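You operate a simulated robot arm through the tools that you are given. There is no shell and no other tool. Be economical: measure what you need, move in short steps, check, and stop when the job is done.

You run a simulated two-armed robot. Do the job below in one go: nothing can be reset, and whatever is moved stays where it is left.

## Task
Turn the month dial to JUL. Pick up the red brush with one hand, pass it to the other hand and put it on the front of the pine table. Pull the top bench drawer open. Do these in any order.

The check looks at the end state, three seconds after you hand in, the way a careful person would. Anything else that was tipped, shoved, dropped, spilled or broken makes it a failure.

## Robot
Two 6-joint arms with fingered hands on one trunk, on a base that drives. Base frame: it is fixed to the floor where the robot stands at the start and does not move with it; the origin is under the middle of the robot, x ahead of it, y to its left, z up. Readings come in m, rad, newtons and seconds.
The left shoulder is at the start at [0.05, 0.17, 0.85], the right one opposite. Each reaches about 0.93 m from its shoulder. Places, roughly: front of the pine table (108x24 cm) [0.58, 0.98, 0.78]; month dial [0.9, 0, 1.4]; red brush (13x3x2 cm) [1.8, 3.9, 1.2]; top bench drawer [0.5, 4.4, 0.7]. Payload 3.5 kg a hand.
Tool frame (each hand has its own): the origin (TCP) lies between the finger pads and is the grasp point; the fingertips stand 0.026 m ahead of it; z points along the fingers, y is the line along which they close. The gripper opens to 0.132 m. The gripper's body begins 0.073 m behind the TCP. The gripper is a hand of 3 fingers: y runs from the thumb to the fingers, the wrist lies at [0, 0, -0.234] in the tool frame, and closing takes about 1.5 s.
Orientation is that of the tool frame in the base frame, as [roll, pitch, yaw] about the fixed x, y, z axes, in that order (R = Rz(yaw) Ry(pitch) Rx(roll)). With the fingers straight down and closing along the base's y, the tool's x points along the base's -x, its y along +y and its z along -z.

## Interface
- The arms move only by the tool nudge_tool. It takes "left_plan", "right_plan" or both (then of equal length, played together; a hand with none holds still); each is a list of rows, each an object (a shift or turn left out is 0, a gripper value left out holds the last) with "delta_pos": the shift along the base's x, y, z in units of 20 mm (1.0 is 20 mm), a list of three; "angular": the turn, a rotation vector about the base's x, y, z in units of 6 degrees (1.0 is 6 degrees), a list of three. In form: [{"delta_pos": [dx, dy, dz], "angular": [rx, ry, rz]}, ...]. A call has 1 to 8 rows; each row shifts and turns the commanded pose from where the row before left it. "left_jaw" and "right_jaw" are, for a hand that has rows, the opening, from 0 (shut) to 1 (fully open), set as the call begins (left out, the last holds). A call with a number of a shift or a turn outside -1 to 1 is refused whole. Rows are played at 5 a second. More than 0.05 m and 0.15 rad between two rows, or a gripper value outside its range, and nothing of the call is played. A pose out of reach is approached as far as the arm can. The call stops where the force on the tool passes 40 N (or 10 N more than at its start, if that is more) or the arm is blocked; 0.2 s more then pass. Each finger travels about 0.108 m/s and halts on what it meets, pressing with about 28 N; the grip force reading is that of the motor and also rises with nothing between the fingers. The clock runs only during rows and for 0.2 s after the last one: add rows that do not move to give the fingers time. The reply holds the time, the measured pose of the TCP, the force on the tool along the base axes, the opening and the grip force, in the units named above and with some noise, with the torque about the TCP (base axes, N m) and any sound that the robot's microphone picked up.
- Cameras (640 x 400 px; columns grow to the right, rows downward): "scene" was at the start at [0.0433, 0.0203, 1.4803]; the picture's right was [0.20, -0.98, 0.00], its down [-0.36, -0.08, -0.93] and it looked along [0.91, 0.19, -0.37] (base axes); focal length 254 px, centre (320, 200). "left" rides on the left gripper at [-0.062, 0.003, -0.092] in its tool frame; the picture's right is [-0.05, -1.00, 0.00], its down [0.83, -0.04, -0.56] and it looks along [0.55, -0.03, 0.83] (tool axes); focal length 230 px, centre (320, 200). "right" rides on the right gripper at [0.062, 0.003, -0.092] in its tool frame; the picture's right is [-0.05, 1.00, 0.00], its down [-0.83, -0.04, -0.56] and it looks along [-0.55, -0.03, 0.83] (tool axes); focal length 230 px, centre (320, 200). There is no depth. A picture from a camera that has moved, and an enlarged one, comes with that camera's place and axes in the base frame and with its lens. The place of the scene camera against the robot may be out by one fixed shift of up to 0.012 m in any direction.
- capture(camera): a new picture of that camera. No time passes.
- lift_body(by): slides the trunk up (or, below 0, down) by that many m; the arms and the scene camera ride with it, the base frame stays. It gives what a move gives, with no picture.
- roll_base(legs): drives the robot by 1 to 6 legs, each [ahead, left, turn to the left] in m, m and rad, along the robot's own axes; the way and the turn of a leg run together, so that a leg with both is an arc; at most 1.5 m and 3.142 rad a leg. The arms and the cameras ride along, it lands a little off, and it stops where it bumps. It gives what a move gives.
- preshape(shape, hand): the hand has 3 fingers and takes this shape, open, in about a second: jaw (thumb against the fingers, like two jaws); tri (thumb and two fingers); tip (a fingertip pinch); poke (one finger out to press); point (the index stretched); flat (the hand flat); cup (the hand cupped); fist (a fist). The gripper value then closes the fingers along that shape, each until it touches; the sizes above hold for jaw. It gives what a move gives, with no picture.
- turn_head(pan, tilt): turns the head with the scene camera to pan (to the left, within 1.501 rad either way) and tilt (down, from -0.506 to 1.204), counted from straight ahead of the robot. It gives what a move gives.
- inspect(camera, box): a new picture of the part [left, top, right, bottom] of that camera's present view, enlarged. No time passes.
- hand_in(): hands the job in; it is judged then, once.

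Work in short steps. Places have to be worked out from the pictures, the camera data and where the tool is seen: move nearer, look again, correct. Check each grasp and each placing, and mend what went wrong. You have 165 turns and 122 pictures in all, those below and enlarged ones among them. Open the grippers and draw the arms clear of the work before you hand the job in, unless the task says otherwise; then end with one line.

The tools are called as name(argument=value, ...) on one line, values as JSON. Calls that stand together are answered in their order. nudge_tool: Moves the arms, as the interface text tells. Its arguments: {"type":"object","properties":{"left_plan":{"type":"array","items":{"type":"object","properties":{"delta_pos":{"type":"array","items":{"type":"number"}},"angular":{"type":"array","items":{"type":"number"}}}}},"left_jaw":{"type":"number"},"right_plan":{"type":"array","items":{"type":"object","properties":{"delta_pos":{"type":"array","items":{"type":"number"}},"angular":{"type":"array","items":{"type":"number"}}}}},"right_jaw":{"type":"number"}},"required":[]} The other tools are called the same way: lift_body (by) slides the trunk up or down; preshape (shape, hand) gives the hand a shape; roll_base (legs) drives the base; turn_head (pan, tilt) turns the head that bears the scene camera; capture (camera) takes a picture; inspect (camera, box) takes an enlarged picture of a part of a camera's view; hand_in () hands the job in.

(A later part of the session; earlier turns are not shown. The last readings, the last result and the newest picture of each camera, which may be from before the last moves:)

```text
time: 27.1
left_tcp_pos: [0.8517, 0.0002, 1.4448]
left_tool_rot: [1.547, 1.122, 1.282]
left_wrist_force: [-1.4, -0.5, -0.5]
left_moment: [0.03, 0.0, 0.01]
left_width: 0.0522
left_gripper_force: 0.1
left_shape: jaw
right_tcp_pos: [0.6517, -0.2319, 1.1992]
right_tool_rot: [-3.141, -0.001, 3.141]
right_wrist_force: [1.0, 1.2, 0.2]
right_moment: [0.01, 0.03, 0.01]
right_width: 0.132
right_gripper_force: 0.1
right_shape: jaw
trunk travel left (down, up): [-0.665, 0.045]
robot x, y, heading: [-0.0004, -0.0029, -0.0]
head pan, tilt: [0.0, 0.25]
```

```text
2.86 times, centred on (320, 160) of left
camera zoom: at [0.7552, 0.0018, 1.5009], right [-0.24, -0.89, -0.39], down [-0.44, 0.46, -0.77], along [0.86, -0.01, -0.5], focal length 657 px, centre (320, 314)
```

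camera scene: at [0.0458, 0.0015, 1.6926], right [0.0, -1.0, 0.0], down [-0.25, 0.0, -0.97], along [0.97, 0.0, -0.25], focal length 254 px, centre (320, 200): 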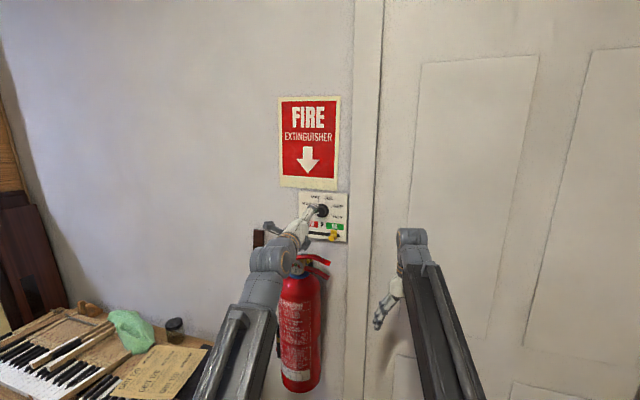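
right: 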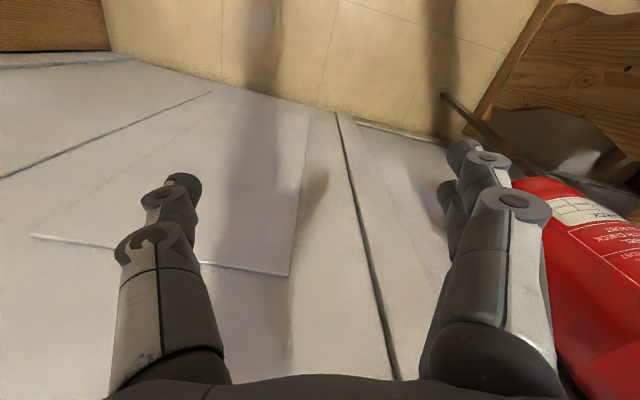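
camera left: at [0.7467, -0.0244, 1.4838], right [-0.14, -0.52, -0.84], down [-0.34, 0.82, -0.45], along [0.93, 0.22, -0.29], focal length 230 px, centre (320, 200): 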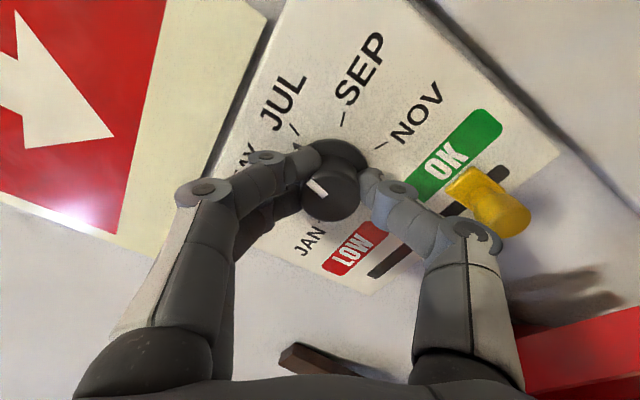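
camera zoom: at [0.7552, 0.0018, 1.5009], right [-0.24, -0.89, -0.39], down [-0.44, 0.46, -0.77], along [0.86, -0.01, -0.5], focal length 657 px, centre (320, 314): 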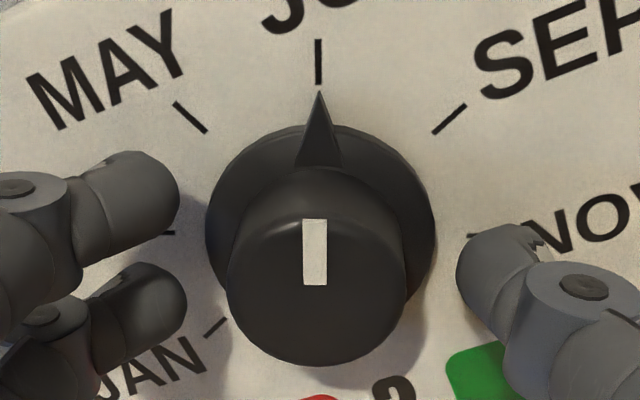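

JUL stays set. I withdraw straight back and then return the hand to neutral roll.

nudge_tool(left_plan=[{"delta_pos": [-0.7, 0.19, 0]}, {"delta_pos": [-0.9, 0.24, 0]}, {"delta_pos": [-0.9, 0.24, 0]}, {"delta_pos": [-0.9, 0.24, 0]}, {"delta_pos": [-0.9, 0.24, 0]}, {"delta_pos": [-0.9, 0.24, 0]}, {"delta_pos": [-0.9, 0.24, 0]}, {"delta_pos": [-0.9, 0.24, 0]}])

nudge_tool(left_plan=[{"delta_pos": [-0.8, 0.5, 0], "angular": [-0.86, 0.23, 0]}, {"delta_pos": [-0.8, 0.5, 0], "angular": [-0.86, 0.23, 0]}, {"delta_pos": [-0.3, 0.9, 0], "angular": [-0.86, 0.23, 0]}, {"delta_pos": [0, 0.9, 0], "angular": [-0.86, 0.23, 0.5]}, {"delta_pos": [0, 0.9, 0], "angular": [-0.86, 0.23, 0.5]}, {"delta_pos": [0, 0.9, 0], "angular": [0, 0, 0.5]}, {"delta_pos": [0, 0.9, 0], "angular": [0, 0, 0.5]}, {"delta_pos": [0, 0.9, 0], "angular": [0, 0, 0.5]}])

inspect(camera="scene", box=[260, 170, 380, 245])

```text
time: 28.9
left_tcp_pos: [0.7114, 0.0389, 1.4442]
left_tool_rot: [1.548, 1.121, 1.282]
left_wrist_force: [-0.4, -0.8, -0.3]
left_moment: [0.01, 0.01, 0.0]
left_width: 0.052
left_gripper_force: 0.0
left_shape: jaw
right_tcp_pos: [0.652, -0.231, 1.1985]
right_tool_rot: [3.141, 0.0, 3.14]
right_wrist_force: [1.3, 0.5, 0.0]
right_moment: [-0.02, -0.02, -0.01]
right_width: 0.132
right_gripper_force: 0.0
right_shape: jaw
trunk travel left (down, up): [-0.665, 0.045]
robot x, y, heading: [0.0003, -0.0014, 0.001]
head pan, tilt: [0.0, 0.25]
```

```text
time: 30.7
left_tcp_pos: [0.6748, 0.165, 1.4443]
left_tool_rot: [-1.422, 1.555, -1.421]
left_wrist_force: [0.2, 1.1, 0.3]
left_moment: [0.0, -0.01, 0.0]
left_width: 0.0524
left_gripper_force: 0.0
left_shape: jaw
right_tcp_pos: [0.6524, -0.2309, 1.1991]
right_tool_rot: [3.141, 0.0, -3.141]
right_wrist_force: [-0.4, -0.1, -0.6]
right_moment: [-0.01, -0.01, 0.02]
right_width: 0.1318
right_gripper_force: 0.1
right_shape: jaw
trunk travel left (down, up): [-0.665, 0.045]
robot x, y, heading: [-0.0006, 0.0048, -0.004]
head pan, tilt: [0.0, 0.25]
```

```text
5.33 times, centred on (320, 208) of scene
camera zoom: at [0.0458, 0.0016, 1.6926], right [0.0, -1.0, 0.0], down [-0.25, 0.0, -0.97], along [0.97, 0.0, -0.25], focal length 1354 px, centre (320, 160)
```

zoom: 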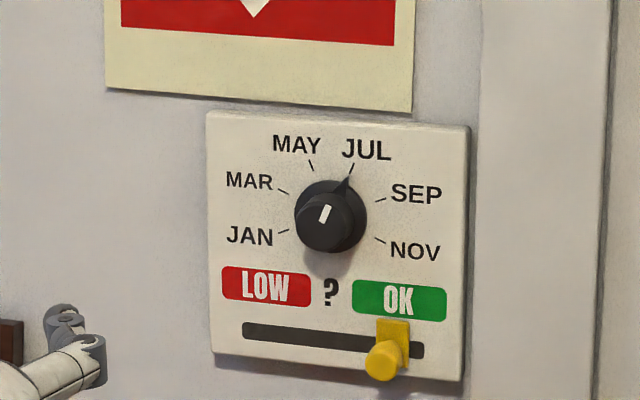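

Dial shows JUL, slider untouched. Now I look around to the left to plan the drive.

turn_head(pan=0.8, tilt=0.45)

capture(camera="scene")

turn_head(pan=1.5, tilt=0.35)

capture(camera="scene")

```text
time: 31.8
left_tcp_pos: [0.6757, 0.1651, 1.4437]
left_tool_rot: [-1.434, 1.556, -1.437]
left_wrist_force: [0.3, -0.4, -0.1]
left_moment: [0.01, -0.01, -0.03]
left_width: 0.0522
left_gripper_force: 0.0
left_shape: jaw
right_tcp_pos: [0.6508, -0.2315, 1.1997]
right_tool_rot: [-3.141, -0.001, 3.142]
right_wrist_force: [-0.6, -0.8, 0.3]
right_moment: [-0.02, 0.02, 0.0]
right_width: 0.132
right_gripper_force: 0.1
right_shape: jaw
trunk travel left (down, up): [-0.665, 0.045]
robot x, y, heading: [0.0021, 0.0023, -0.001]
head pan, tilt: [0.799, 0.45]
```

```text
90 pictures are left
camera scene: at [0.0165, 0.0673, 1.6739], right [0.72, -0.7, 0.0], down [-0.3, -0.31, -0.9], along [0.63, 0.65, -0.44], focal length 254 px, centre (320, 200)
```

scene: 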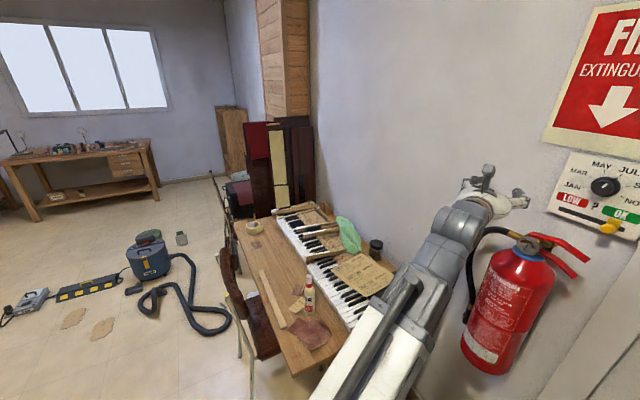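

```text
time: 32.9
left_tcp_pos: [0.6751, 0.1638, 1.4441]
left_tool_rot: [-1.437, 1.554, -1.438]
left_wrist_force: [-0.7, 0.3, 0.2]
left_moment: [-0.04, -0.02, -0.02]
left_width: 0.0525
left_gripper_force: 0.0
left_shape: jaw
right_tcp_pos: [0.6516, -0.2321, 1.2]
right_tool_rot: [-3.141, 0.0, -3.141]
right_wrist_force: [0.4, 0.9, 0.0]
right_moment: [0.0, -0.01, -0.01]
right_width: 0.1321
right_gripper_force: 0.1
right_shape: jaw
trunk travel left (down, up): [-0.665, 0.045]
robot x, y, heading: [0.001, -0.0025, -0.002]
head pan, tilt: [1.499, 0.351]
```

```text
89 pictures are left
camera scene: at [-0.0409, 0.0944, 1.6831], right [1.0, -0.07, 0.0], down [-0.02, -0.34, -0.94], along [0.07, 0.94, -0.34], focal length 254 px, centre (320, 200)
```

scene: 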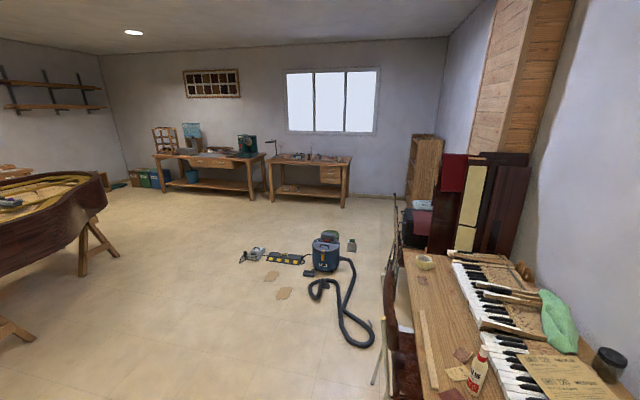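

Bench with drawers is at far centre, the brush likely on the wooden shelf unit near (1.8, 3.9). I zoom on both.

inspect(camera="scene", box=[380, 110, 480, 230])

inspect(camera="scene", box=[250, 130, 370, 220])

```text
3.33 times, centred on (430, 170) of scene
camera zoom: at [-0.0409, 0.0944, 1.6831], right [1.0, -0.07, 0.0], down [-0.02, -0.34, -0.94], along [0.07, 0.94, -0.34], focal length 846 px, centre (-47, 300)
```

zoom: 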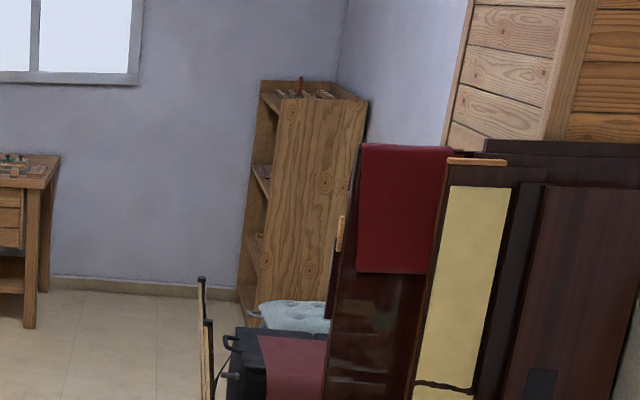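

```text
4.44 times, centred on (310, 175) of scene
camera zoom: at [-0.0409, 0.0944, 1.6831], right [1.0, -0.07, 0.0], down [-0.02, -0.34, -0.94], along [0.07, 0.94, -0.34], focal length 1129 px, centre (364, 311)
```

zoom: 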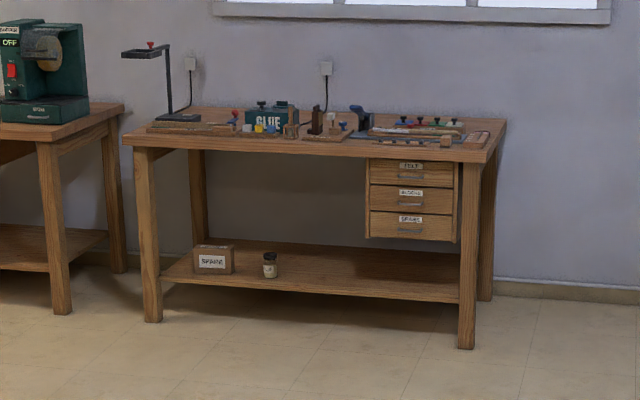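

Both targets located: drawers on the bench facing us, brush on top (z≈1.2) of the shelf unit at the right. I back off the wall, then turn to face the far side of the room, arms held high above the table.

roll_base(legs=[[-0.4, 0, 0], [0, 0, 1.8]])

turn_head(pan=0.3, tilt=0.5)

capture(camera="scene")

```text
time: 39.6
left_tcp_pos: [-0.6834, 0.6255, 1.4443]
left_tool_rot: [-1.437, 1.556, 0.337]
left_wrist_force: [0.5, 0.0, -0.6]
left_moment: [0.01, 0.01, 0.03]
left_width: 0.0524
left_gripper_force: 0.1
left_shape: jaw
right_tcp_pos: [-0.2912, 0.682, 1.1997]
right_tool_rot: [-3.141, 0.0, -1.366]
right_wrist_force: [-0.4, 0.8, 1.1]
right_moment: [-0.02, 0.01, 0.03]
right_width: 0.1318
right_gripper_force: 0.1
right_shape: jaw
trunk travel left (down, up): [-0.665, 0.045]
robot x, y, heading: [-0.3836, -0.005, 1.777]
head pan, tilt: [1.499, 0.351]
```

```text
time: 41.0
left_tcp_pos: [-0.6846, 0.6249, 1.4435]
left_tool_rot: [-1.435, 1.555, 0.338]
left_wrist_force: [-0.6, 1.3, -1.4]
left_moment: [0.01, 0.0, -0.01]
left_width: 0.0523
left_gripper_force: 0.1
left_shape: jaw
right_tcp_pos: [-0.2911, 0.6816, 1.1995]
right_tool_rot: [3.14, 0.0, -1.367]
right_wrist_force: [0.7, 0.5, -0.3]
right_moment: [0.03, -0.01, 0.03]
right_width: 0.1319
right_gripper_force: 0.1
right_shape: jaw
trunk travel left (down, up): [-0.665, 0.045]
robot x, y, heading: [-0.3833, -0.0034, 1.775]
head pan, tilt: [0.3, 0.499]
```

```text
86 pictures are left
camera scene: at [-0.4293, 0.0392, 1.6695], right [0.88, 0.48, 0.0], down [0.23, -0.42, -0.88], along [-0.42, 0.77, -0.48], focal length 254 px, centre (320, 200)
```

scene: 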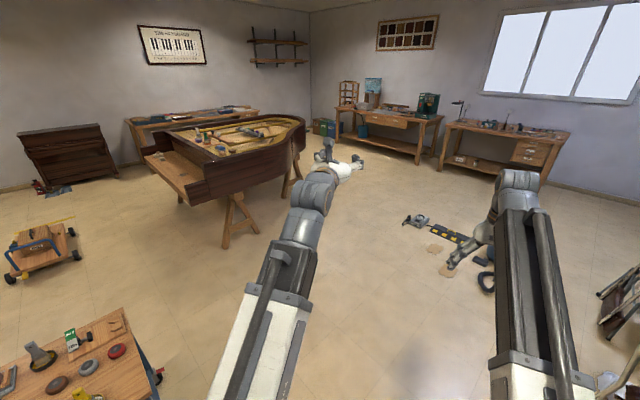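

Gap between piano edge (x≈-1.75) and the jigsaw/power strip (x≈-0.8) is around x = -1.25. I drive there and through part-way.

roll_base(legs=[[0, 0, -0.205], [0.9, 0.87, 0], [0.9, 0, 0]])

turn_head(pan=-0.2, tilt=0.9)

capture(camera="scene")

```text
time: 52.6
left_tcp_pos: [-1.4446, 2.4994, 1.4438]
left_tool_rot: [-1.456, 1.555, 0.122]
left_wrist_force: [-0.2, 0.7, -0.5]
left_moment: [0.0, 0.01, 0.01]
left_width: 0.0526
left_gripper_force: 0.0
left_shape: jaw
right_tcp_pos: [-1.0477, 2.4778, 1.1993]
right_tool_rot: [-3.141, 0.0, -1.566]
right_wrist_force: [-0.2, -0.9, -0.2]
right_moment: [0.0, -0.01, 0.02]
right_width: 0.1319
right_gripper_force: 0.0
right_shape: jaw
trunk travel left (down, up): [-0.665, 0.045]
robot x, y, heading: [-1.2745, 1.8237, 1.572]
head pan, tilt: [0.3, 0.499]
```

```text
time: 53.5
left_tcp_pos: [-1.4447, 2.4985, 1.4442]
left_tool_rot: [-1.432, 1.554, 0.145]
left_wrist_force: [0.3, 0.2, -0.2]
left_moment: [0.0, 0.02, 0.01]
left_width: 0.0523
left_gripper_force: 0.1
left_shape: jaw
right_tcp_pos: [-1.0467, 2.4765, 1.2003]
right_tool_rot: [3.141, 0.0, -1.565]
right_wrist_force: [0.3, 0.0, 0.3]
right_moment: [0.02, 0.01, -0.01]
right_width: 0.132
right_gripper_force: 0.1
right_shape: jaw
trunk travel left (down, up): [-0.665, 0.045]
robot x, y, heading: [-1.2742, 1.823, 1.581]
head pan, tilt: [-0.201, 0.901]
```

```text
85 pictures are left
camera scene: at [-1.2684, 1.8595, 1.6356], right [0.98, -0.19, 0.0], down [-0.15, -0.77, -0.62], along [0.12, 0.61, -0.78], focal length 254 px, centre (320, 200)
```

scene: 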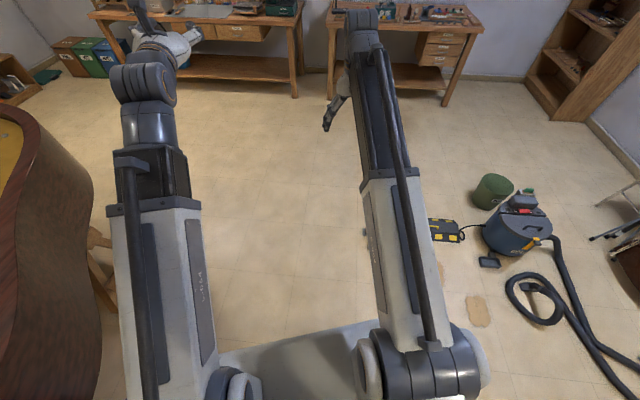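

Path is clear. I drive on past the tools, turn right toward the shelf and move along between bench and vacuum.

roll_base(legs=[[1.4, 0, 0], [0.28, 0, 0], [0, 0, -1.43], [1.0, 0, 0]])

turn_head(pan=0.0, tilt=0.5)

capture(camera="scene")

```text
time: 70.5
left_tcp_pos: [0.3592, 3.9429, 1.4432]
left_tool_rot: [-1.455, 1.557, -1.306]
left_wrist_force: [-0.9, -0.3, 0.1]
left_moment: [0.01, 0.02, 0.02]
left_width: 0.0524
left_gripper_force: 0.0
left_shape: jaw
right_tcp_pos: [0.394, 3.5469, 1.1992]
right_tool_rot: [3.141, 0.002, -2.992]
right_wrist_force: [0.3, -0.2, 0.1]
right_moment: [0.02, 0.04, 0.02]
right_width: 0.1319
right_gripper_force: 0.0
right_shape: jaw
trunk travel left (down, up): [-0.665, 0.045]
robot x, y, heading: [-0.2836, 3.6805, 0.151]
head pan, tilt: [-0.201, 0.901]
```

```text
time: 71.4
left_tcp_pos: [0.3576, 3.9413, 1.4433]
left_tool_rot: [-1.435, 1.556, -1.288]
left_wrist_force: [0.2, -0.6, 0.5]
left_moment: [0.01, 0.0, 0.02]
left_width: 0.0523
left_gripper_force: 0.1
left_shape: jaw
right_tcp_pos: [0.3939, 3.5477, 1.1999]
right_tool_rot: [3.141, -0.002, -2.99]
right_wrist_force: [0.4, -0.3, -0.1]
right_moment: [-0.02, 0.01, 0.0]
right_width: 0.1319
right_gripper_force: 0.0
right_shape: jaw
trunk travel left (down, up): [-0.665, 0.045]
robot x, y, heading: [-0.2865, 3.6795, 0.151]
head pan, tilt: [0.0, 0.499]
```

```text
84 pictures are left
camera scene: at [-0.242, 3.6871, 1.6694], right [0.15, -0.99, 0.0], down [-0.47, -0.07, -0.88], along [0.87, 0.13, -0.48], focal length 254 px, centre (320, 200)
```

scene: 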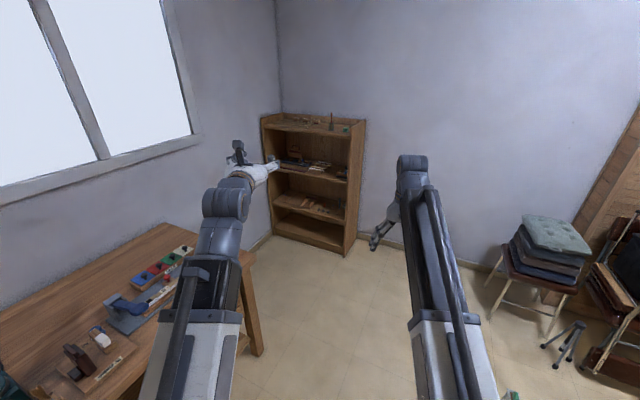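

inspect(camera="scene", box=[240, 95, 390, 265])

```text
2.35 times, centred on (315, 180) of scene
camera zoom: at [-0.242, 3.6871, 1.6694], right [0.15, -0.99, 0.0], down [-0.47, -0.07, -0.88], along [0.87, 0.13, -0.48], focal length 598 px, centre (332, 247)
```

zoom: 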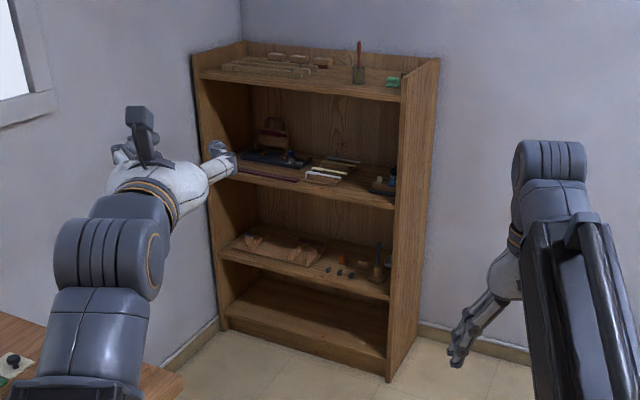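

The shelf's flat top (z≈1.2) holds items; brush should be toward its right end. I raise the right hand, then drive closer, squaring to the shelf.

nudge_tool(right_plan=[{"delta_pos": [-0.5, 0, 1]}, {"delta_pos": [-0.5, 0, 1]}, {"delta_pos": [-0.5, 0, 1]}, {"delta_pos": [-0.5, 0, 1]}, {"delta_pos": [-0.5, 0, 1]}, {"delta_pos": [-0.5, 0, 1]}, {"delta_pos": [-0.5, 0, 1]}, {"delta_pos": [-0.5, 0, 1]}], left_plan=[{"delta_pos": [-0.5, 0, 0]}, {"delta_pos": [-0.5, 0, 0]}, {"delta_pos": [-0.5, 0, 0]}, {"delta_pos": [-0.5, 0, 0]}, {"delta_pos": [-0.5, 0, 0]}, {"delta_pos": [-0.5, 0, 0]}, {"delta_pos": [-0.5, 0, 0]}, {"delta_pos": [-0.5, 0, 0]}])

roll_base(legs=[[1.128, -0.131, 0], [0, 0, -0.431]])

turn_head(pan=0.15, tilt=0.5)

capture(camera="scene")

```text
time: 73.2
left_tcp_pos: [0.2895, 3.9438, 1.4517]
left_tool_rot: [-1.584, 1.558, -1.436]
left_wrist_force: [0.2, 0.4, -0.6]
left_moment: [0.01, -0.03, 0.0]
left_width: 0.0521
left_gripper_force: 0.2
left_shape: jaw
left hand out of reach, approached as far as the arm can: row 7, 8
right_tcp_pos: [0.3774, 3.5466, 1.2306]
right_tool_rot: [-3.14, 0.013, -2.992]
right_wrist_force: [-1.0, -0.2, 0.3]
right_moment: [0.0, 0.0, 0.0]
right_width: 0.132
right_gripper_force: 0.0
right_shape: jaw
right hand out of reach, approached as far as the arm can: row 2, 3, 4, 5, 6, 7, 8
trunk travel left (down, up): [-0.665, 0.045]
robot x, y, heading: [-0.2845, 3.6802, 0.152]
head pan, tilt: [0.0, 0.499]
```

```text
time: 80.2
left_tcp_pos: [1.4853, 3.7491, 1.454]
left_tool_rot: [-1.59, 1.556, -1.835]
left_wrist_force: [0.5, -0.4, 0.2]
left_moment: [0.01, -0.02, 0.02]
left_width: 0.0522
left_gripper_force: 0.1
left_shape: jaw
right_tcp_pos: [1.4124, 3.3493, 1.2302]
right_tool_rot: [-3.139, 0.014, 2.894]
right_wrist_force: [-0.4, 0.2, 0.0]
right_moment: [0.01, -0.01, 0.02]
right_width: 0.1318
right_gripper_force: 0.1
right_shape: jaw
trunk travel left (down, up): [-0.665, 0.045]
robot x, y, heading: [0.8557, 3.7244, -0.246]
head pan, tilt: [0.0, 0.499]
```

```text
time: 81.0
left_tcp_pos: [1.4861, 3.7481, 1.4519]
left_tool_rot: [-1.585, 1.558, -1.833]
left_wrist_force: [0.4, 0.6, -0.9]
left_moment: [0.03, 0.03, 0.0]
left_width: 0.0524
left_gripper_force: 0.0
left_shape: jaw
right_tcp_pos: [1.4131, 3.3483, 1.2304]
right_tool_rot: [-3.141, 0.013, 2.893]
right_wrist_force: [-0.2, -0.3, -0.8]
right_moment: [-0.04, 0.01, -0.02]
right_width: 0.1319
right_gripper_force: 0.0
right_shape: jaw
trunk travel left (down, up): [-0.665, 0.045]
robot x, y, heading: [0.8541, 3.7222, -0.249]
head pan, tilt: [0.15, 0.499]
```

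```text
82 pictures are left
camera scene: at [0.8971, 3.7283, 1.6695], right [-0.1, -1.0, 0.0], down [-0.48, 0.05, -0.88], along [0.87, -0.09, -0.48], focal length 254 px, centre (320, 200)
```

scene: 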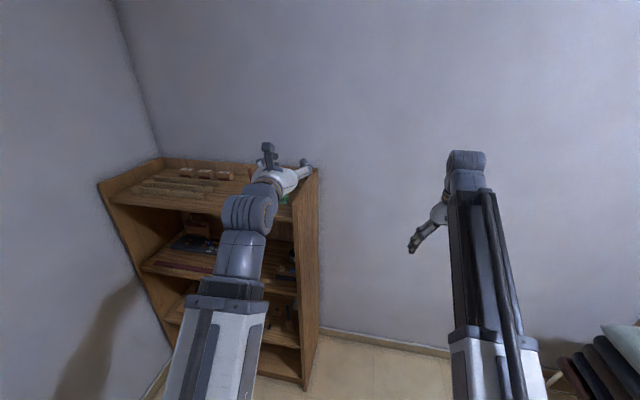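

The left hand blocks the view; its own camera looks down onto the shelf top.

capture(camera="left")

inspect(camera="scene", box=[230, 140, 340, 220])

```text
81 pictures are left
camera left: at [1.3965, 3.7748, 1.515], right [-0.24, -0.97, 0.07], down [-0.55, 0.08, -0.83], along [0.8, -0.24, -0.55], focal length 230 px, centre (320, 200)
```

left: 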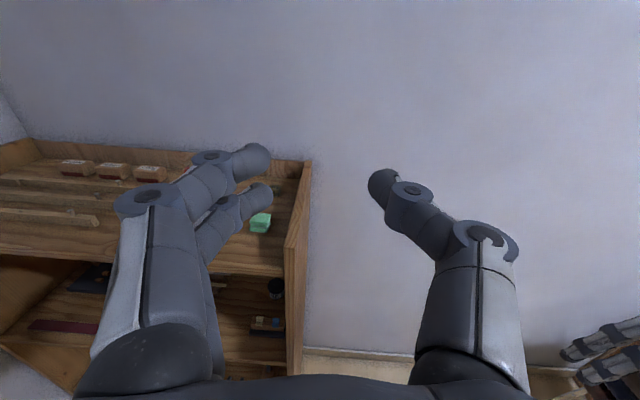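

```text
5.00 times, centred on (285, 180) of scene
camera zoom: at [0.8971, 3.7283, 1.6695], right [-0.1, -1.0, 0.0], down [-0.48, 0.05, -0.88], along [0.87, -0.09, -0.48], focal length 1270 px, centre (495, 300)
```

zoom: 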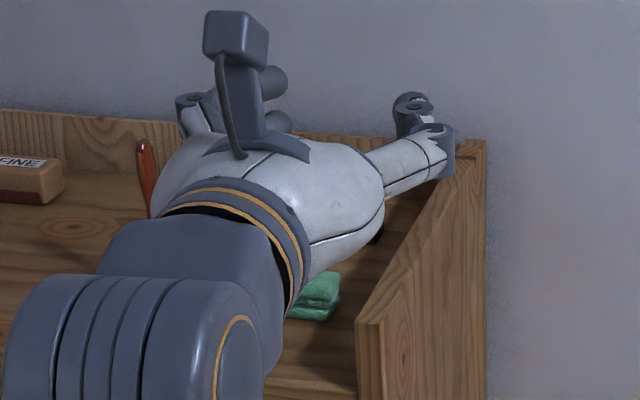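

A red handle stands upright behind my hand. I shift the left hand right/up to uncover it.

nudge_tool(left_plan=[{"delta_pos": [-0.2, -1, 0]}, {"delta_pos": [-0.2, -1, 0]}, {"delta_pos": [-0.2, -1, 0]}, {"delta_pos": [-0.2, -1, 0]}, {"delta_pos": [-0.2, -1, 0]}, {"delta_pos": [-0.2, -1, 0]}, {"delta_pos": [-0.2, -1, 0]}, {"delta_pos": [-0.2, -1, 0]}])

inspect(camera="scene", box=[200, 130, 340, 220])

```text
time: 82.8
left_tcp_pos: [1.4529, 3.5879, 1.4543]
left_tool_rot: [-1.601, 1.556, -1.848]
left_wrist_force: [0.5, 0.2, 0.1]
left_moment: [-0.03, 0.04, -0.02]
left_width: 0.0521
left_gripper_force: 0.2
left_shape: jaw
right_tcp_pos: [1.4126, 3.3477, 1.2309]
right_tool_rot: [-3.14, 0.015, 2.893]
right_wrist_force: [0.2, -0.1, 0.6]
right_moment: [0.01, 0.02, 0.0]
right_width: 0.1319
right_gripper_force: 0.1
right_shape: jaw
trunk travel left (down, up): [-0.665, 0.045]
robot x, y, heading: [0.8538, 3.7238, -0.249]
head pan, tilt: [0.15, 0.499]
```

```text
4.44 times, centred on (270, 175) of scene
camera zoom: at [0.8971, 3.7282, 1.6695], right [-0.1, -1.0, 0.0], down [-0.48, 0.05, -0.88], along [0.87, -0.08, -0.48], focal length 1129 px, centre (542, 311)
```

zoom: 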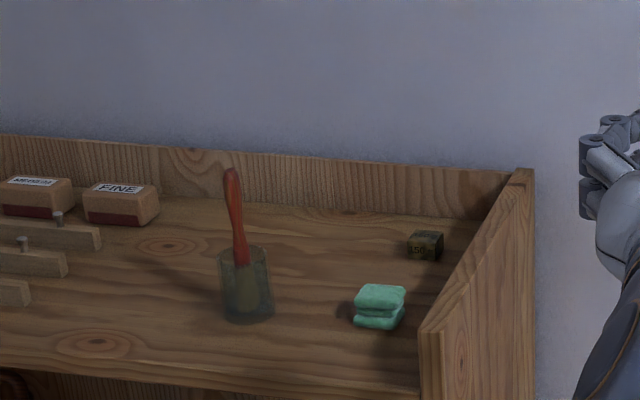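

The brush stands in a glass on the shelf top, handle up. I'll grip the handle horizontally from the front with the left hand and lift it straight out. First I move the right hand aside, then slide the base closer/left.

nudge_tool(right_plan=[{"delta_pos": [-0.7, -0.8, 0]}, {"delta_pos": [-0.7, -0.8, 0]}, {"delta_pos": [-0.7, -0.8, 0]}, {"delta_pos": [-0.7, -0.8, 0]}, {"delta_pos": [-0.7, -0.8, 0]}])

roll_base(legs=[[0, 0.3, 0], [0.15, 0, 0]])

capture(camera="scene")

capture(camera="left")

```text
time: 84.0
left_tcp_pos: [1.4536, 3.5867, 1.4545]
left_tool_rot: [-1.582, 1.557, -1.831]
left_wrist_force: [-0.4, -0.1, 0.6]
left_moment: [-0.01, -0.02, 0.02]
left_width: 0.0524
left_gripper_force: 0.1
left_shape: jaw
right_tcp_pos: [1.3448, 3.2671, 1.2209]
right_tool_rot: [-3.139, 0.021, 2.893]
right_wrist_force: [0.5, 0.2, 0.2]
right_moment: [0.02, -0.02, 0.02]
right_width: 0.1318
right_gripper_force: 0.0
right_shape: jaw
right hand out of reach, approached as far as the arm can: row 3, 4
trunk travel left (down, up): [-0.665, 0.045]
robot x, y, heading: [0.8556, 3.7293, -0.246]
head pan, tilt: [0.15, 0.499]
```

```text
time: 85.5
left_tcp_pos: [1.504, 3.7704, 1.4539]
left_tool_rot: [-1.621, 1.559, -1.843]
left_wrist_force: [-0.7, -0.4, 0.4]
left_moment: [0.0, 0.01, 0.04]
left_width: 0.0525
left_gripper_force: 0.0
left_shape: jaw
right_tcp_pos: [1.4029, 3.4482, 1.2201]
right_tool_rot: [-3.141, 0.02, 2.919]
right_wrist_force: [0.7, 0.2, 0.0]
right_moment: [0.07, -0.01, 0.01]
right_width: 0.1319
right_gripper_force: 0.2
right_shape: jaw
trunk travel left (down, up): [-0.665, 0.045]
robot x, y, heading: [0.9024, 3.8928, -0.224]
head pan, tilt: [0.15, 0.499]
stopped in leg 1: the robot was blocked; the commanded pose is now the measured one
```

```text
78 pictures are left
camera scene: at [0.945, 3.897, 1.6694], right [-0.07, -1.0, 0.0], down [-0.48, 0.04, -0.88], along [0.88, -0.06, -0.48], focal length 254 px, centre (320, 200)
```

scene: 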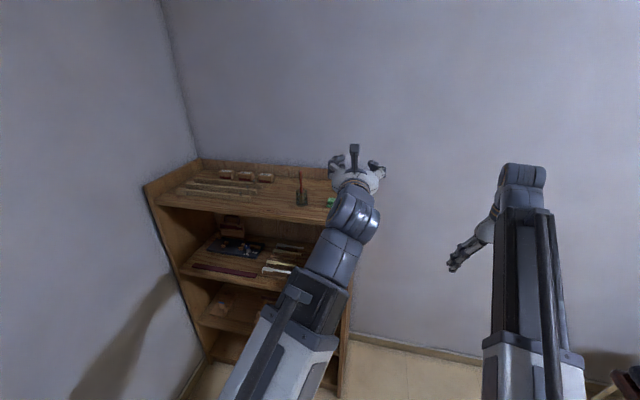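

```text
77 pictures are left
camera left: at [1.4155, 3.7935, 1.5165], right [-0.22, -0.97, 0.06], down [-0.55, 0.07, -0.83], along [0.8, -0.22, -0.55], focal length 230 px, centre (320, 200)
```

left: 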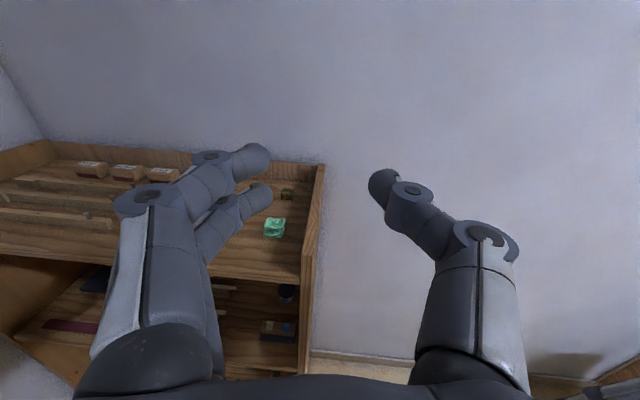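

The base touched the bench leg on its left. I look left to see the bench state and clearances.

turn_head(pan=1.45, tilt=0.9)

capture(camera="scene")

```text
time: 87.0
left_tcp_pos: [1.5054, 3.7731, 1.4558]
left_tool_rot: [-1.56, 1.558, -1.784]
left_wrist_force: [0.1, -0.3, 0.3]
left_moment: [-0.02, -0.02, 0.02]
left_width: 0.0526
left_gripper_force: 0.0
left_shape: jaw
right_tcp_pos: [1.4021, 3.45, 1.221]
right_tool_rot: [-3.139, 0.022, 2.919]
right_wrist_force: [0.3, -0.6, 1.3]
right_moment: [0.03, -0.01, -0.01]
right_width: 0.132
right_gripper_force: 0.0
right_shape: jaw
trunk travel left (down, up): [-0.665, 0.045]
robot x, y, heading: [0.8983, 3.8936, -0.227]
head pan, tilt: [1.45, 0.901]
```

```text
76 pictures are left
camera scene: at [0.8797, 3.9774, 1.6356], right [0.94, -0.34, 0.0], down [-0.27, -0.74, -0.62], along [0.21, 0.58, -0.78], focal length 254 px, centre (320, 200)
```

scene: 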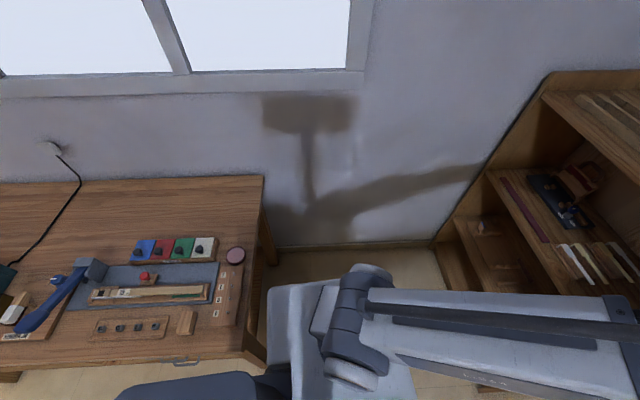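

Bench looks undisturbed. I step 4 cm right to free the contact, then 22 cm ahead toward the shelf.

roll_base(legs=[[0, -0.05, 0], [0.22, 0, 0]])

turn_head(pan=0.3, tilt=0.55)

inspect(camera="scene", box=[200, 80, 440, 230])

```text
time: 89.2
left_tcp_pos: [1.7129, 3.6705, 1.4547]
left_tool_rot: [-1.62, 1.557, -1.852]
left_wrist_force: [0.6, -1.3, -0.2]
left_moment: [0.02, 0.0, -0.02]
left_width: 0.0525
left_gripper_force: 0.0
left_shape: jaw
right_tcp_pos: [1.6095, 3.3499, 1.222]
right_tool_rot: [-3.138, 0.02, 2.913]
right_wrist_force: [0.3, -1.4, 0.1]
right_moment: [0.03, 0.02, 0.02]
right_width: 0.132
right_gripper_force: 0.0
right_shape: jaw
trunk travel left (down, up): [-0.665, 0.045]
robot x, y, heading: [1.1092, 3.7976, -0.229]
head pan, tilt: [1.45, 0.901]
```

```text
time: 90.6
left_tcp_pos: [1.7109, 3.6704, 1.4549]
left_tool_rot: [-1.563, 1.557, -1.792]
left_wrist_force: [-0.3, -1.2, -0.7]
left_moment: [-0.03, 0.04, -0.05]
left_width: 0.0528
left_gripper_force: 0.0
left_shape: jaw
right_tcp_pos: [1.6081, 3.3471, 1.2222]
right_tool_rot: [-3.139, 0.021, 2.913]
right_wrist_force: [0.2, 0.6, -0.9]
right_moment: [-0.03, 0.01, -0.04]
right_width: 0.1321
right_gripper_force: 0.2
right_shape: jaw
trunk travel left (down, up): [-0.665, 0.045]
robot x, y, heading: [1.1086, 3.7986, -0.228]
head pan, tilt: [0.3, 0.55]
```

```text
2.67 times, centred on (320, 155) of scene
camera zoom: at [1.1515, 3.8142, 1.6649], right [0.07, -1.0, 0.0], down [-0.52, -0.04, -0.85], along [0.85, 0.06, -0.52], focal length 677 px, centre (320, 320)
```

zoom: 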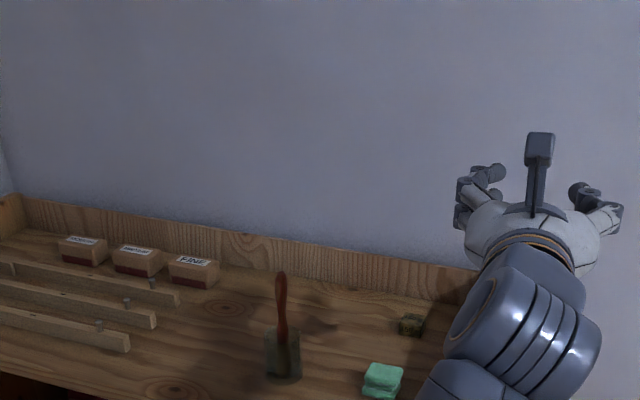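

Triangulated: handle top ≈ (1.84, 3.91, 1.305), glass rim ≈ 1.235, shelf ≈ 1.17. I'm a bit too close for the arm's fold, so I back 17 cm, and then move the left hand to a pre-grasp in front of the handle.

roll_base(legs=[[-0.17, -0.03, 0]])

nudge_tool(left_plan=[{"delta_pos": [0.2, 1, 0]}, {"delta_pos": [0.2, 1, 0]}, {"delta_pos": [0.2, 1, 0]}, {"delta_pos": [0.2, 1, 0]}, {"delta_pos": [0.2, 1, 0]}, {"delta_pos": [0.2, 1, 0]}, {"delta_pos": [0.2, 1, 0]}, {"delta_pos": [0.2, 1, 0]}], left_jaw=0.55)

capture(camera="left")

```text
time: 92.1
left_tcp_pos: [1.5371, 3.6795, 1.4561]
left_tool_rot: [-1.492, 1.557, -1.724]
left_wrist_force: [-1.0, -0.2, 0.5]
left_moment: [-0.03, 0.02, 0.0]
left_width: 0.0525
left_gripper_force: 0.0
left_shape: jaw
right_tcp_pos: [1.4321, 3.3579, 1.2218]
right_tool_rot: [-3.139, 0.022, 2.912]
right_wrist_force: [-0.2, 0.3, -0.4]
right_moment: [-0.01, -0.04, 0.01]
right_width: 0.1321
right_gripper_force: 0.1
right_shape: jaw
trunk travel left (down, up): [-0.665, 0.045]
robot x, y, heading: [0.9348, 3.8054, -0.229]
head pan, tilt: [0.3, 0.55]
```

```text
time: 93.9
left_tcp_pos: [1.5695, 3.839, 1.4541]
left_tool_rot: [-1.552, 1.556, -1.784]
left_wrist_force: [0.8, -0.2, -0.1]
left_moment: [0.02, 0.01, 0.01]
left_width: 0.0719
left_gripper_force: 0.1
left_shape: jaw
right_tcp_pos: [1.4331, 3.3584, 1.2219]
right_tool_rot: [-3.138, 0.02, 2.912]
right_wrist_force: [-0.2, 0.3, -0.6]
right_moment: [-0.04, 0.01, 0.0]
right_width: 0.1319
right_gripper_force: 0.0
right_shape: jaw
trunk travel left (down, up): [-0.665, 0.045]
robot x, y, heading: [0.9365, 3.8056, -0.236]
head pan, tilt: [0.3, 0.55]
```

```text
74 pictures are left
camera left: at [1.4801, 3.8645, 1.5161], right [-0.23, -0.97, 0.07], down [-0.55, 0.07, -0.83], along [0.8, -0.23, -0.55], focal length 230 px, centre (320, 200)
```

left: 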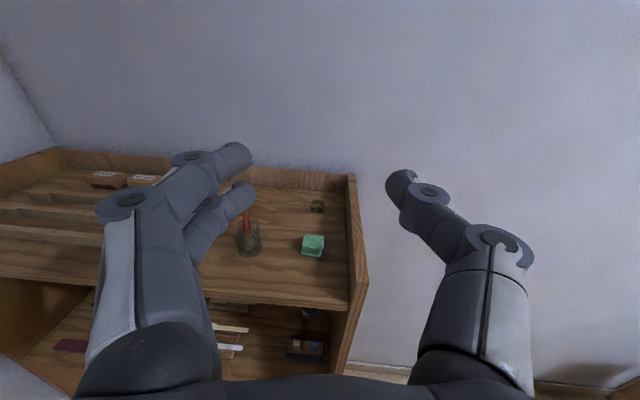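

Consistent: handle ≈ (1.84, 3.905). I move to 12 cm in front at handle height.

nudge_tool(left_plan=[{"delta_pos": [0.4, 0.9, -1]}, {"delta_pos": [0.4, 0.9, -1]}, {"delta_pos": [0.9, 0.9, -1]}, {"delta_pos": [0.9, 0.8, -1]}, {"delta_pos": [0.9, 0.6, -1]}, {"delta_pos": [0.9, 0.3, -1]}, {"delta_pos": [0.9, 0.3, -1]}, {"delta_pos": [0.9, 0, -1]}])

capture(camera="left")

capture(camera="scene")

```text
time: 95.7
left_tcp_pos: [1.7063, 3.9349, 1.3022]
left_tool_rot: [-1.545, 1.555, -1.777]
left_wrist_force: [0.6, -0.4, 0.9]
left_moment: [0.05, 0.0, -0.03]
left_width: 0.0719
left_gripper_force: 0.1
left_shape: jaw
left hand out of reach, approached as far as the arm can: row 1, 2
right_tcp_pos: [1.4341, 3.3572, 1.2225]
right_tool_rot: [-3.139, 0.021, 2.912]
right_wrist_force: [0.2, -0.4, 0.1]
right_moment: [-0.01, 0.02, -0.02]
right_width: 0.132
right_gripper_force: 0.0
right_shape: jaw
trunk travel left (down, up): [-0.665, 0.045]
robot x, y, heading: [0.9361, 3.8092, -0.226]
head pan, tilt: [0.3, 0.55]
```

```text
73 pictures are left
camera left: at [1.6171, 3.9599, 1.3637], right [-0.23, -0.97, 0.07], down [-0.55, 0.07, -0.83], along [0.8, -0.23, -0.55], focal length 230 px, centre (320, 200)
```

left: 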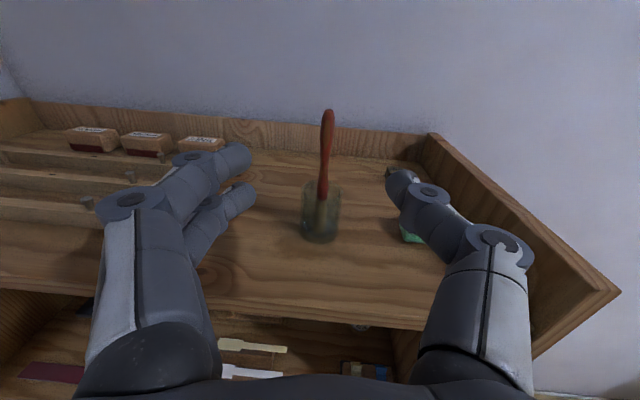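

```text
72 pictures are left
camera scene: at [0.9779, 3.8242, 1.6649], right [0.07, -1.0, 0.0], down [-0.52, -0.04, -0.85], along [0.85, 0.06, -0.52], focal length 254 px, centre (320, 200)
```

scene: 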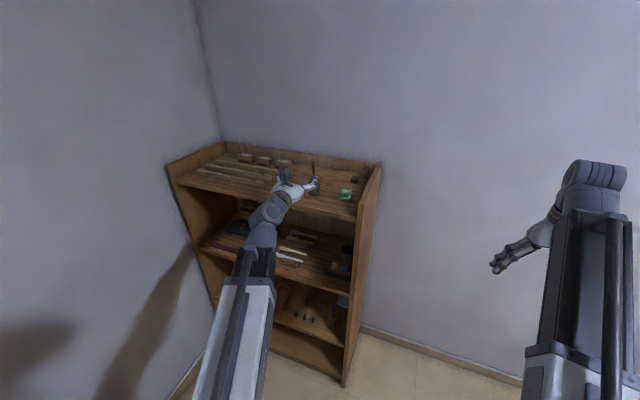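

Handle projects at y≈3.897 there; I correct 7 mm right, 23 mm down, and advance about 9 cm.

nudge_tool(left_plan=[{"delta_pos": [0, -0.18, -0.6]}, {"delta_pos": [0, -0.17, -0.55]}, {"delta_pos": [0.9, -0.21, 0]}, {"delta_pos": [0.9, -0.21, 0]}, {"delta_pos": [0.9, -0.21, 0]}, {"delta_pos": [0.9, -0.21, 0]}, {"delta_pos": [0.8, -0.19, 0]}])

capture(camera="left")

inspect(camera="scene", box=[250, 140, 390, 230])

```text
time: 97.3
left_tcp_pos: [1.7931, 3.9019, 1.2784]
left_tool_rot: [-1.597, 1.558, -1.83]
left_wrist_force: [-0.1, 0.0, 0.4]
left_moment: [-0.01, 0.03, 0.02]
left_width: 0.0719
left_gripper_force: 0.0
left_shape: jaw
right_tcp_pos: [1.4337, 3.3575, 1.2209]
right_tool_rot: [-3.138, 0.021, 2.912]
right_wrist_force: [-0.1, 0.7, 0.4]
right_moment: [-0.01, 0.02, -0.03]
right_width: 0.1318
right_gripper_force: 0.1
right_shape: jaw
trunk travel left (down, up): [-0.665, 0.045]
robot x, y, heading: [0.9344, 3.8072, -0.232]
head pan, tilt: [0.3, 0.55]
```

```text
71 pictures are left
camera left: at [1.7033, 3.9272, 1.3412], right [-0.23, -0.97, 0.07], down [-0.55, 0.07, -0.83], along [0.8, -0.23, -0.55], focal length 230 px, centre (320, 200)
```

left: 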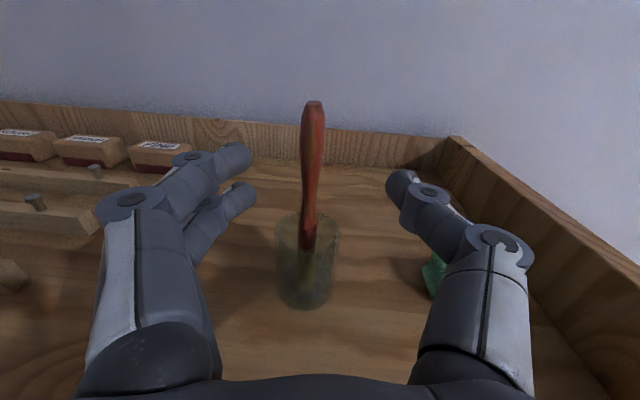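

```text
4.44 times, centred on (320, 185) of scene
camera zoom: at [0.9778, 3.8241, 1.6649], right [0.07, -1.0, 0.0], down [-0.52, -0.04, -0.85], along [0.85, 0.06, -0.52], focal length 1129 px, centre (320, 267)
```

zoom: 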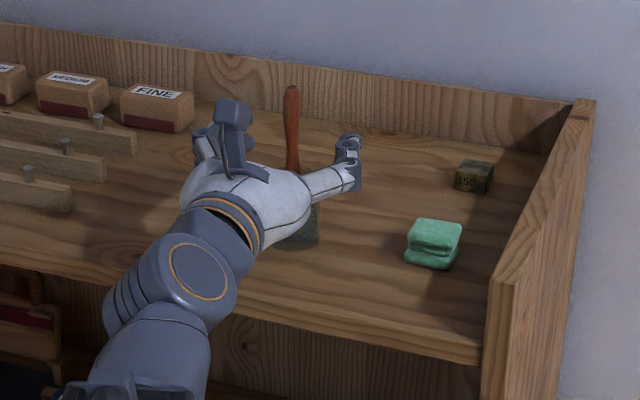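

Handle is 5 mm left of centre; I advance the last 4.5 cm with that correction, then look before closing.

nudge_tool(left_plan=[{"delta_pos": [0.75, -0.06, 0]}, {"delta_pos": [0.75, -0.12, 0]}, {"delta_pos": [0.75, -0.12, 0]}])

capture(camera="left")

```text
time: 98.1
left_tcp_pos: [1.8396, 3.8995, 1.2803]
left_tool_rot: [-1.546, 1.557, -1.775]
left_wrist_force: [0.3, 0.0, 0.4]
left_moment: [0.0, 0.0, -0.02]
left_width: 0.072
left_gripper_force: 0.1
left_shape: jaw
right_tcp_pos: [1.4342, 3.3584, 1.2216]
right_tool_rot: [-3.138, 0.021, 2.911]
right_wrist_force: [0.3, 0.9, 1.1]
right_moment: [0.01, 0.0, -0.01]
right_width: 0.1319
right_gripper_force: 0.1
right_shape: jaw
trunk travel left (down, up): [-0.665, 0.045]
robot x, y, heading: [0.9387, 3.8077, -0.234]
head pan, tilt: [0.3, 0.55]
```

```text
69 pictures are left
camera left: at [1.7494, 3.9228, 1.3417], right [-0.23, -0.97, 0.07], down [-0.55, 0.07, -0.83], along [0.8, -0.23, -0.55], focal length 230 px, centre (320, 200)
```

left: 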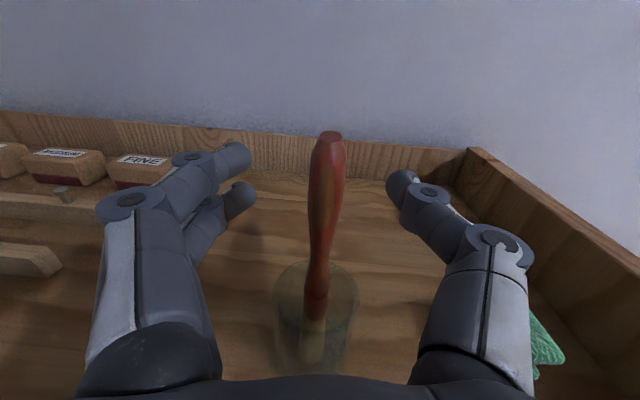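

Handle is right at the TCP. I close the left hand.

nudge_tool(left_plan=[{}, {}, {}, {}, {}], left_jaw=0)

capture(camera="left")

```text
time: 99.3
left_tcp_pos: [1.8374, 3.8976, 1.279]
left_tool_rot: [-1.561, 1.557, -1.791]
left_wrist_force: [-1.1, -0.3, 0.3]
left_moment: [0.0, 0.03, 0.0]
left_width: 0.0001
left_gripper_force: 28.2
left_shape: jaw
right_tcp_pos: [1.434, 3.3572, 1.222]
right_tool_rot: [-3.14, 0.021, 2.911]
right_wrist_force: [-0.8, 0.0, -0.4]
right_moment: [0.01, -0.02, 0.01]
right_width: 0.1319
right_gripper_force: 0.0
right_shape: jaw
trunk travel left (down, up): [-0.665, 0.045]
robot x, y, heading: [0.9359, 3.8104, -0.234]
head pan, tilt: [0.3, 0.55]
```

```text
68 pictures are left
camera left: at [1.749, 3.9229, 1.3417], right [-0.23, -0.97, 0.07], down [-0.55, 0.07, -0.83], along [0.8, -0.23, -0.55], focal length 230 px, centre (320, 200)
```

left: 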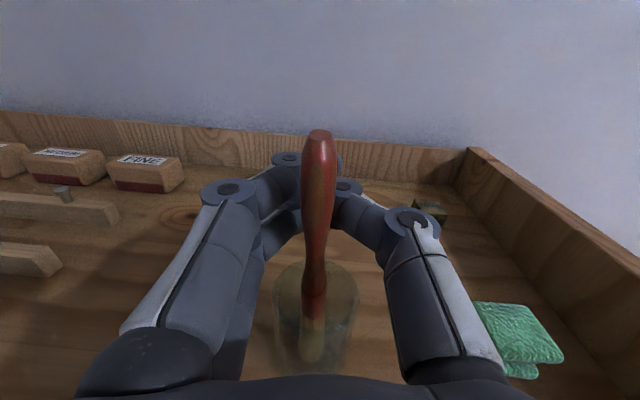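

The fingers closed just beyond the handle (it is ~2.5 cm nearer the palm). I reopen, back off 2.4 cm and check.

nudge_tool(left_plan=[{}, {}, {}], left_jaw=0.55)

nudge_tool(left_plan=[{"delta_pos": [-0.6, 0.14, 0]}, {"delta_pos": [-0.6, 0.14, 0]}])

nudge_tool(left_plan=[{}, {}, {}, {}, {}], left_jaw=0)

capture(camera="left")

```text
time: 100.1
left_tcp_pos: [1.8386, 3.8984, 1.2804]
left_tool_rot: [-1.559, 1.558, -1.792]
left_wrist_force: [-0.2, 0.4, 1.2]
left_moment: [0.0, 0.02, -0.02]
left_width: 0.0723
left_gripper_force: 0.1
left_shape: jaw
right_tcp_pos: [1.4342, 3.3589, 1.2217]
right_tool_rot: [-3.139, 0.02, 2.91]
right_wrist_force: [0.1, 0.6, 0.2]
right_moment: [0.04, -0.02, -0.01]
right_width: 0.1322
right_gripper_force: 0.1
right_shape: jaw
trunk travel left (down, up): [-0.665, 0.045]
robot x, y, heading: [0.9313, 3.8038, -0.239]
head pan, tilt: [0.3, 0.55]
```

```text
time: 100.7
left_tcp_pos: [1.8125, 3.9054, 1.2778]
left_tool_rot: [-1.576, 1.556, -1.806]
left_wrist_force: [0.2, -0.5, 0.6]
left_moment: [0.0, 0.02, -0.01]
left_width: 0.0719
left_gripper_force: 0.0
left_shape: jaw
right_tcp_pos: [1.4324, 3.3584, 1.2223]
right_tool_rot: [-3.139, 0.021, 2.912]
right_wrist_force: [1.8, 0.9, 0.7]
right_moment: [0.01, -0.01, -0.01]
right_width: 0.1319
right_gripper_force: 0.1
right_shape: jaw
trunk travel left (down, up): [-0.665, 0.045]
robot x, y, heading: [0.9351, 3.8079, -0.229]
head pan, tilt: [0.3, 0.55]
```

```text
time: 101.9
left_tcp_pos: [1.8139, 3.9046, 1.2789]
left_tool_rot: [-1.554, 1.558, -1.784]
left_wrist_force: [0.9, 0.2, 1.9]
left_moment: [-0.02, 0.03, 0.03]
left_width: 0.0002
left_gripper_force: 27.9
left_shape: jaw
right_tcp_pos: [1.4331, 3.3577, 1.2209]
right_tool_rot: [-3.138, 0.02, 2.911]
right_wrist_force: [-0.7, 0.0, -0.4]
right_moment: [0.0, -0.02, 0.01]
right_width: 0.1318
right_gripper_force: 0.0
right_shape: jaw
trunk travel left (down, up): [-0.665, 0.045]
robot x, y, heading: [0.9348, 3.8081, -0.233]
head pan, tilt: [0.3, 0.55]
```

```text
67 pictures are left
camera left: at [1.7244, 3.9288, 1.3412], right [-0.23, -0.97, 0.07], down [-0.55, 0.07, -0.83], along [0.8, -0.23, -0.55], focal length 230 px, centre (320, 200)
```

left: 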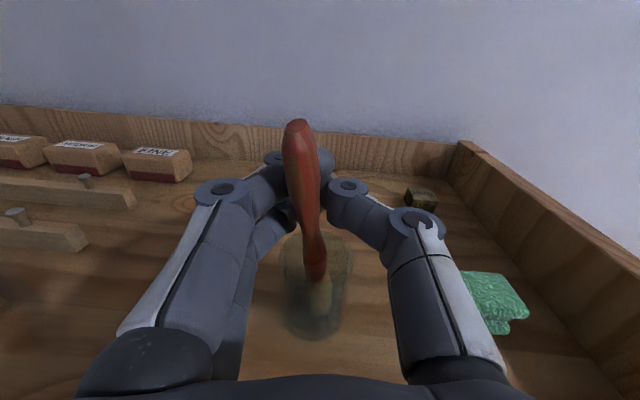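

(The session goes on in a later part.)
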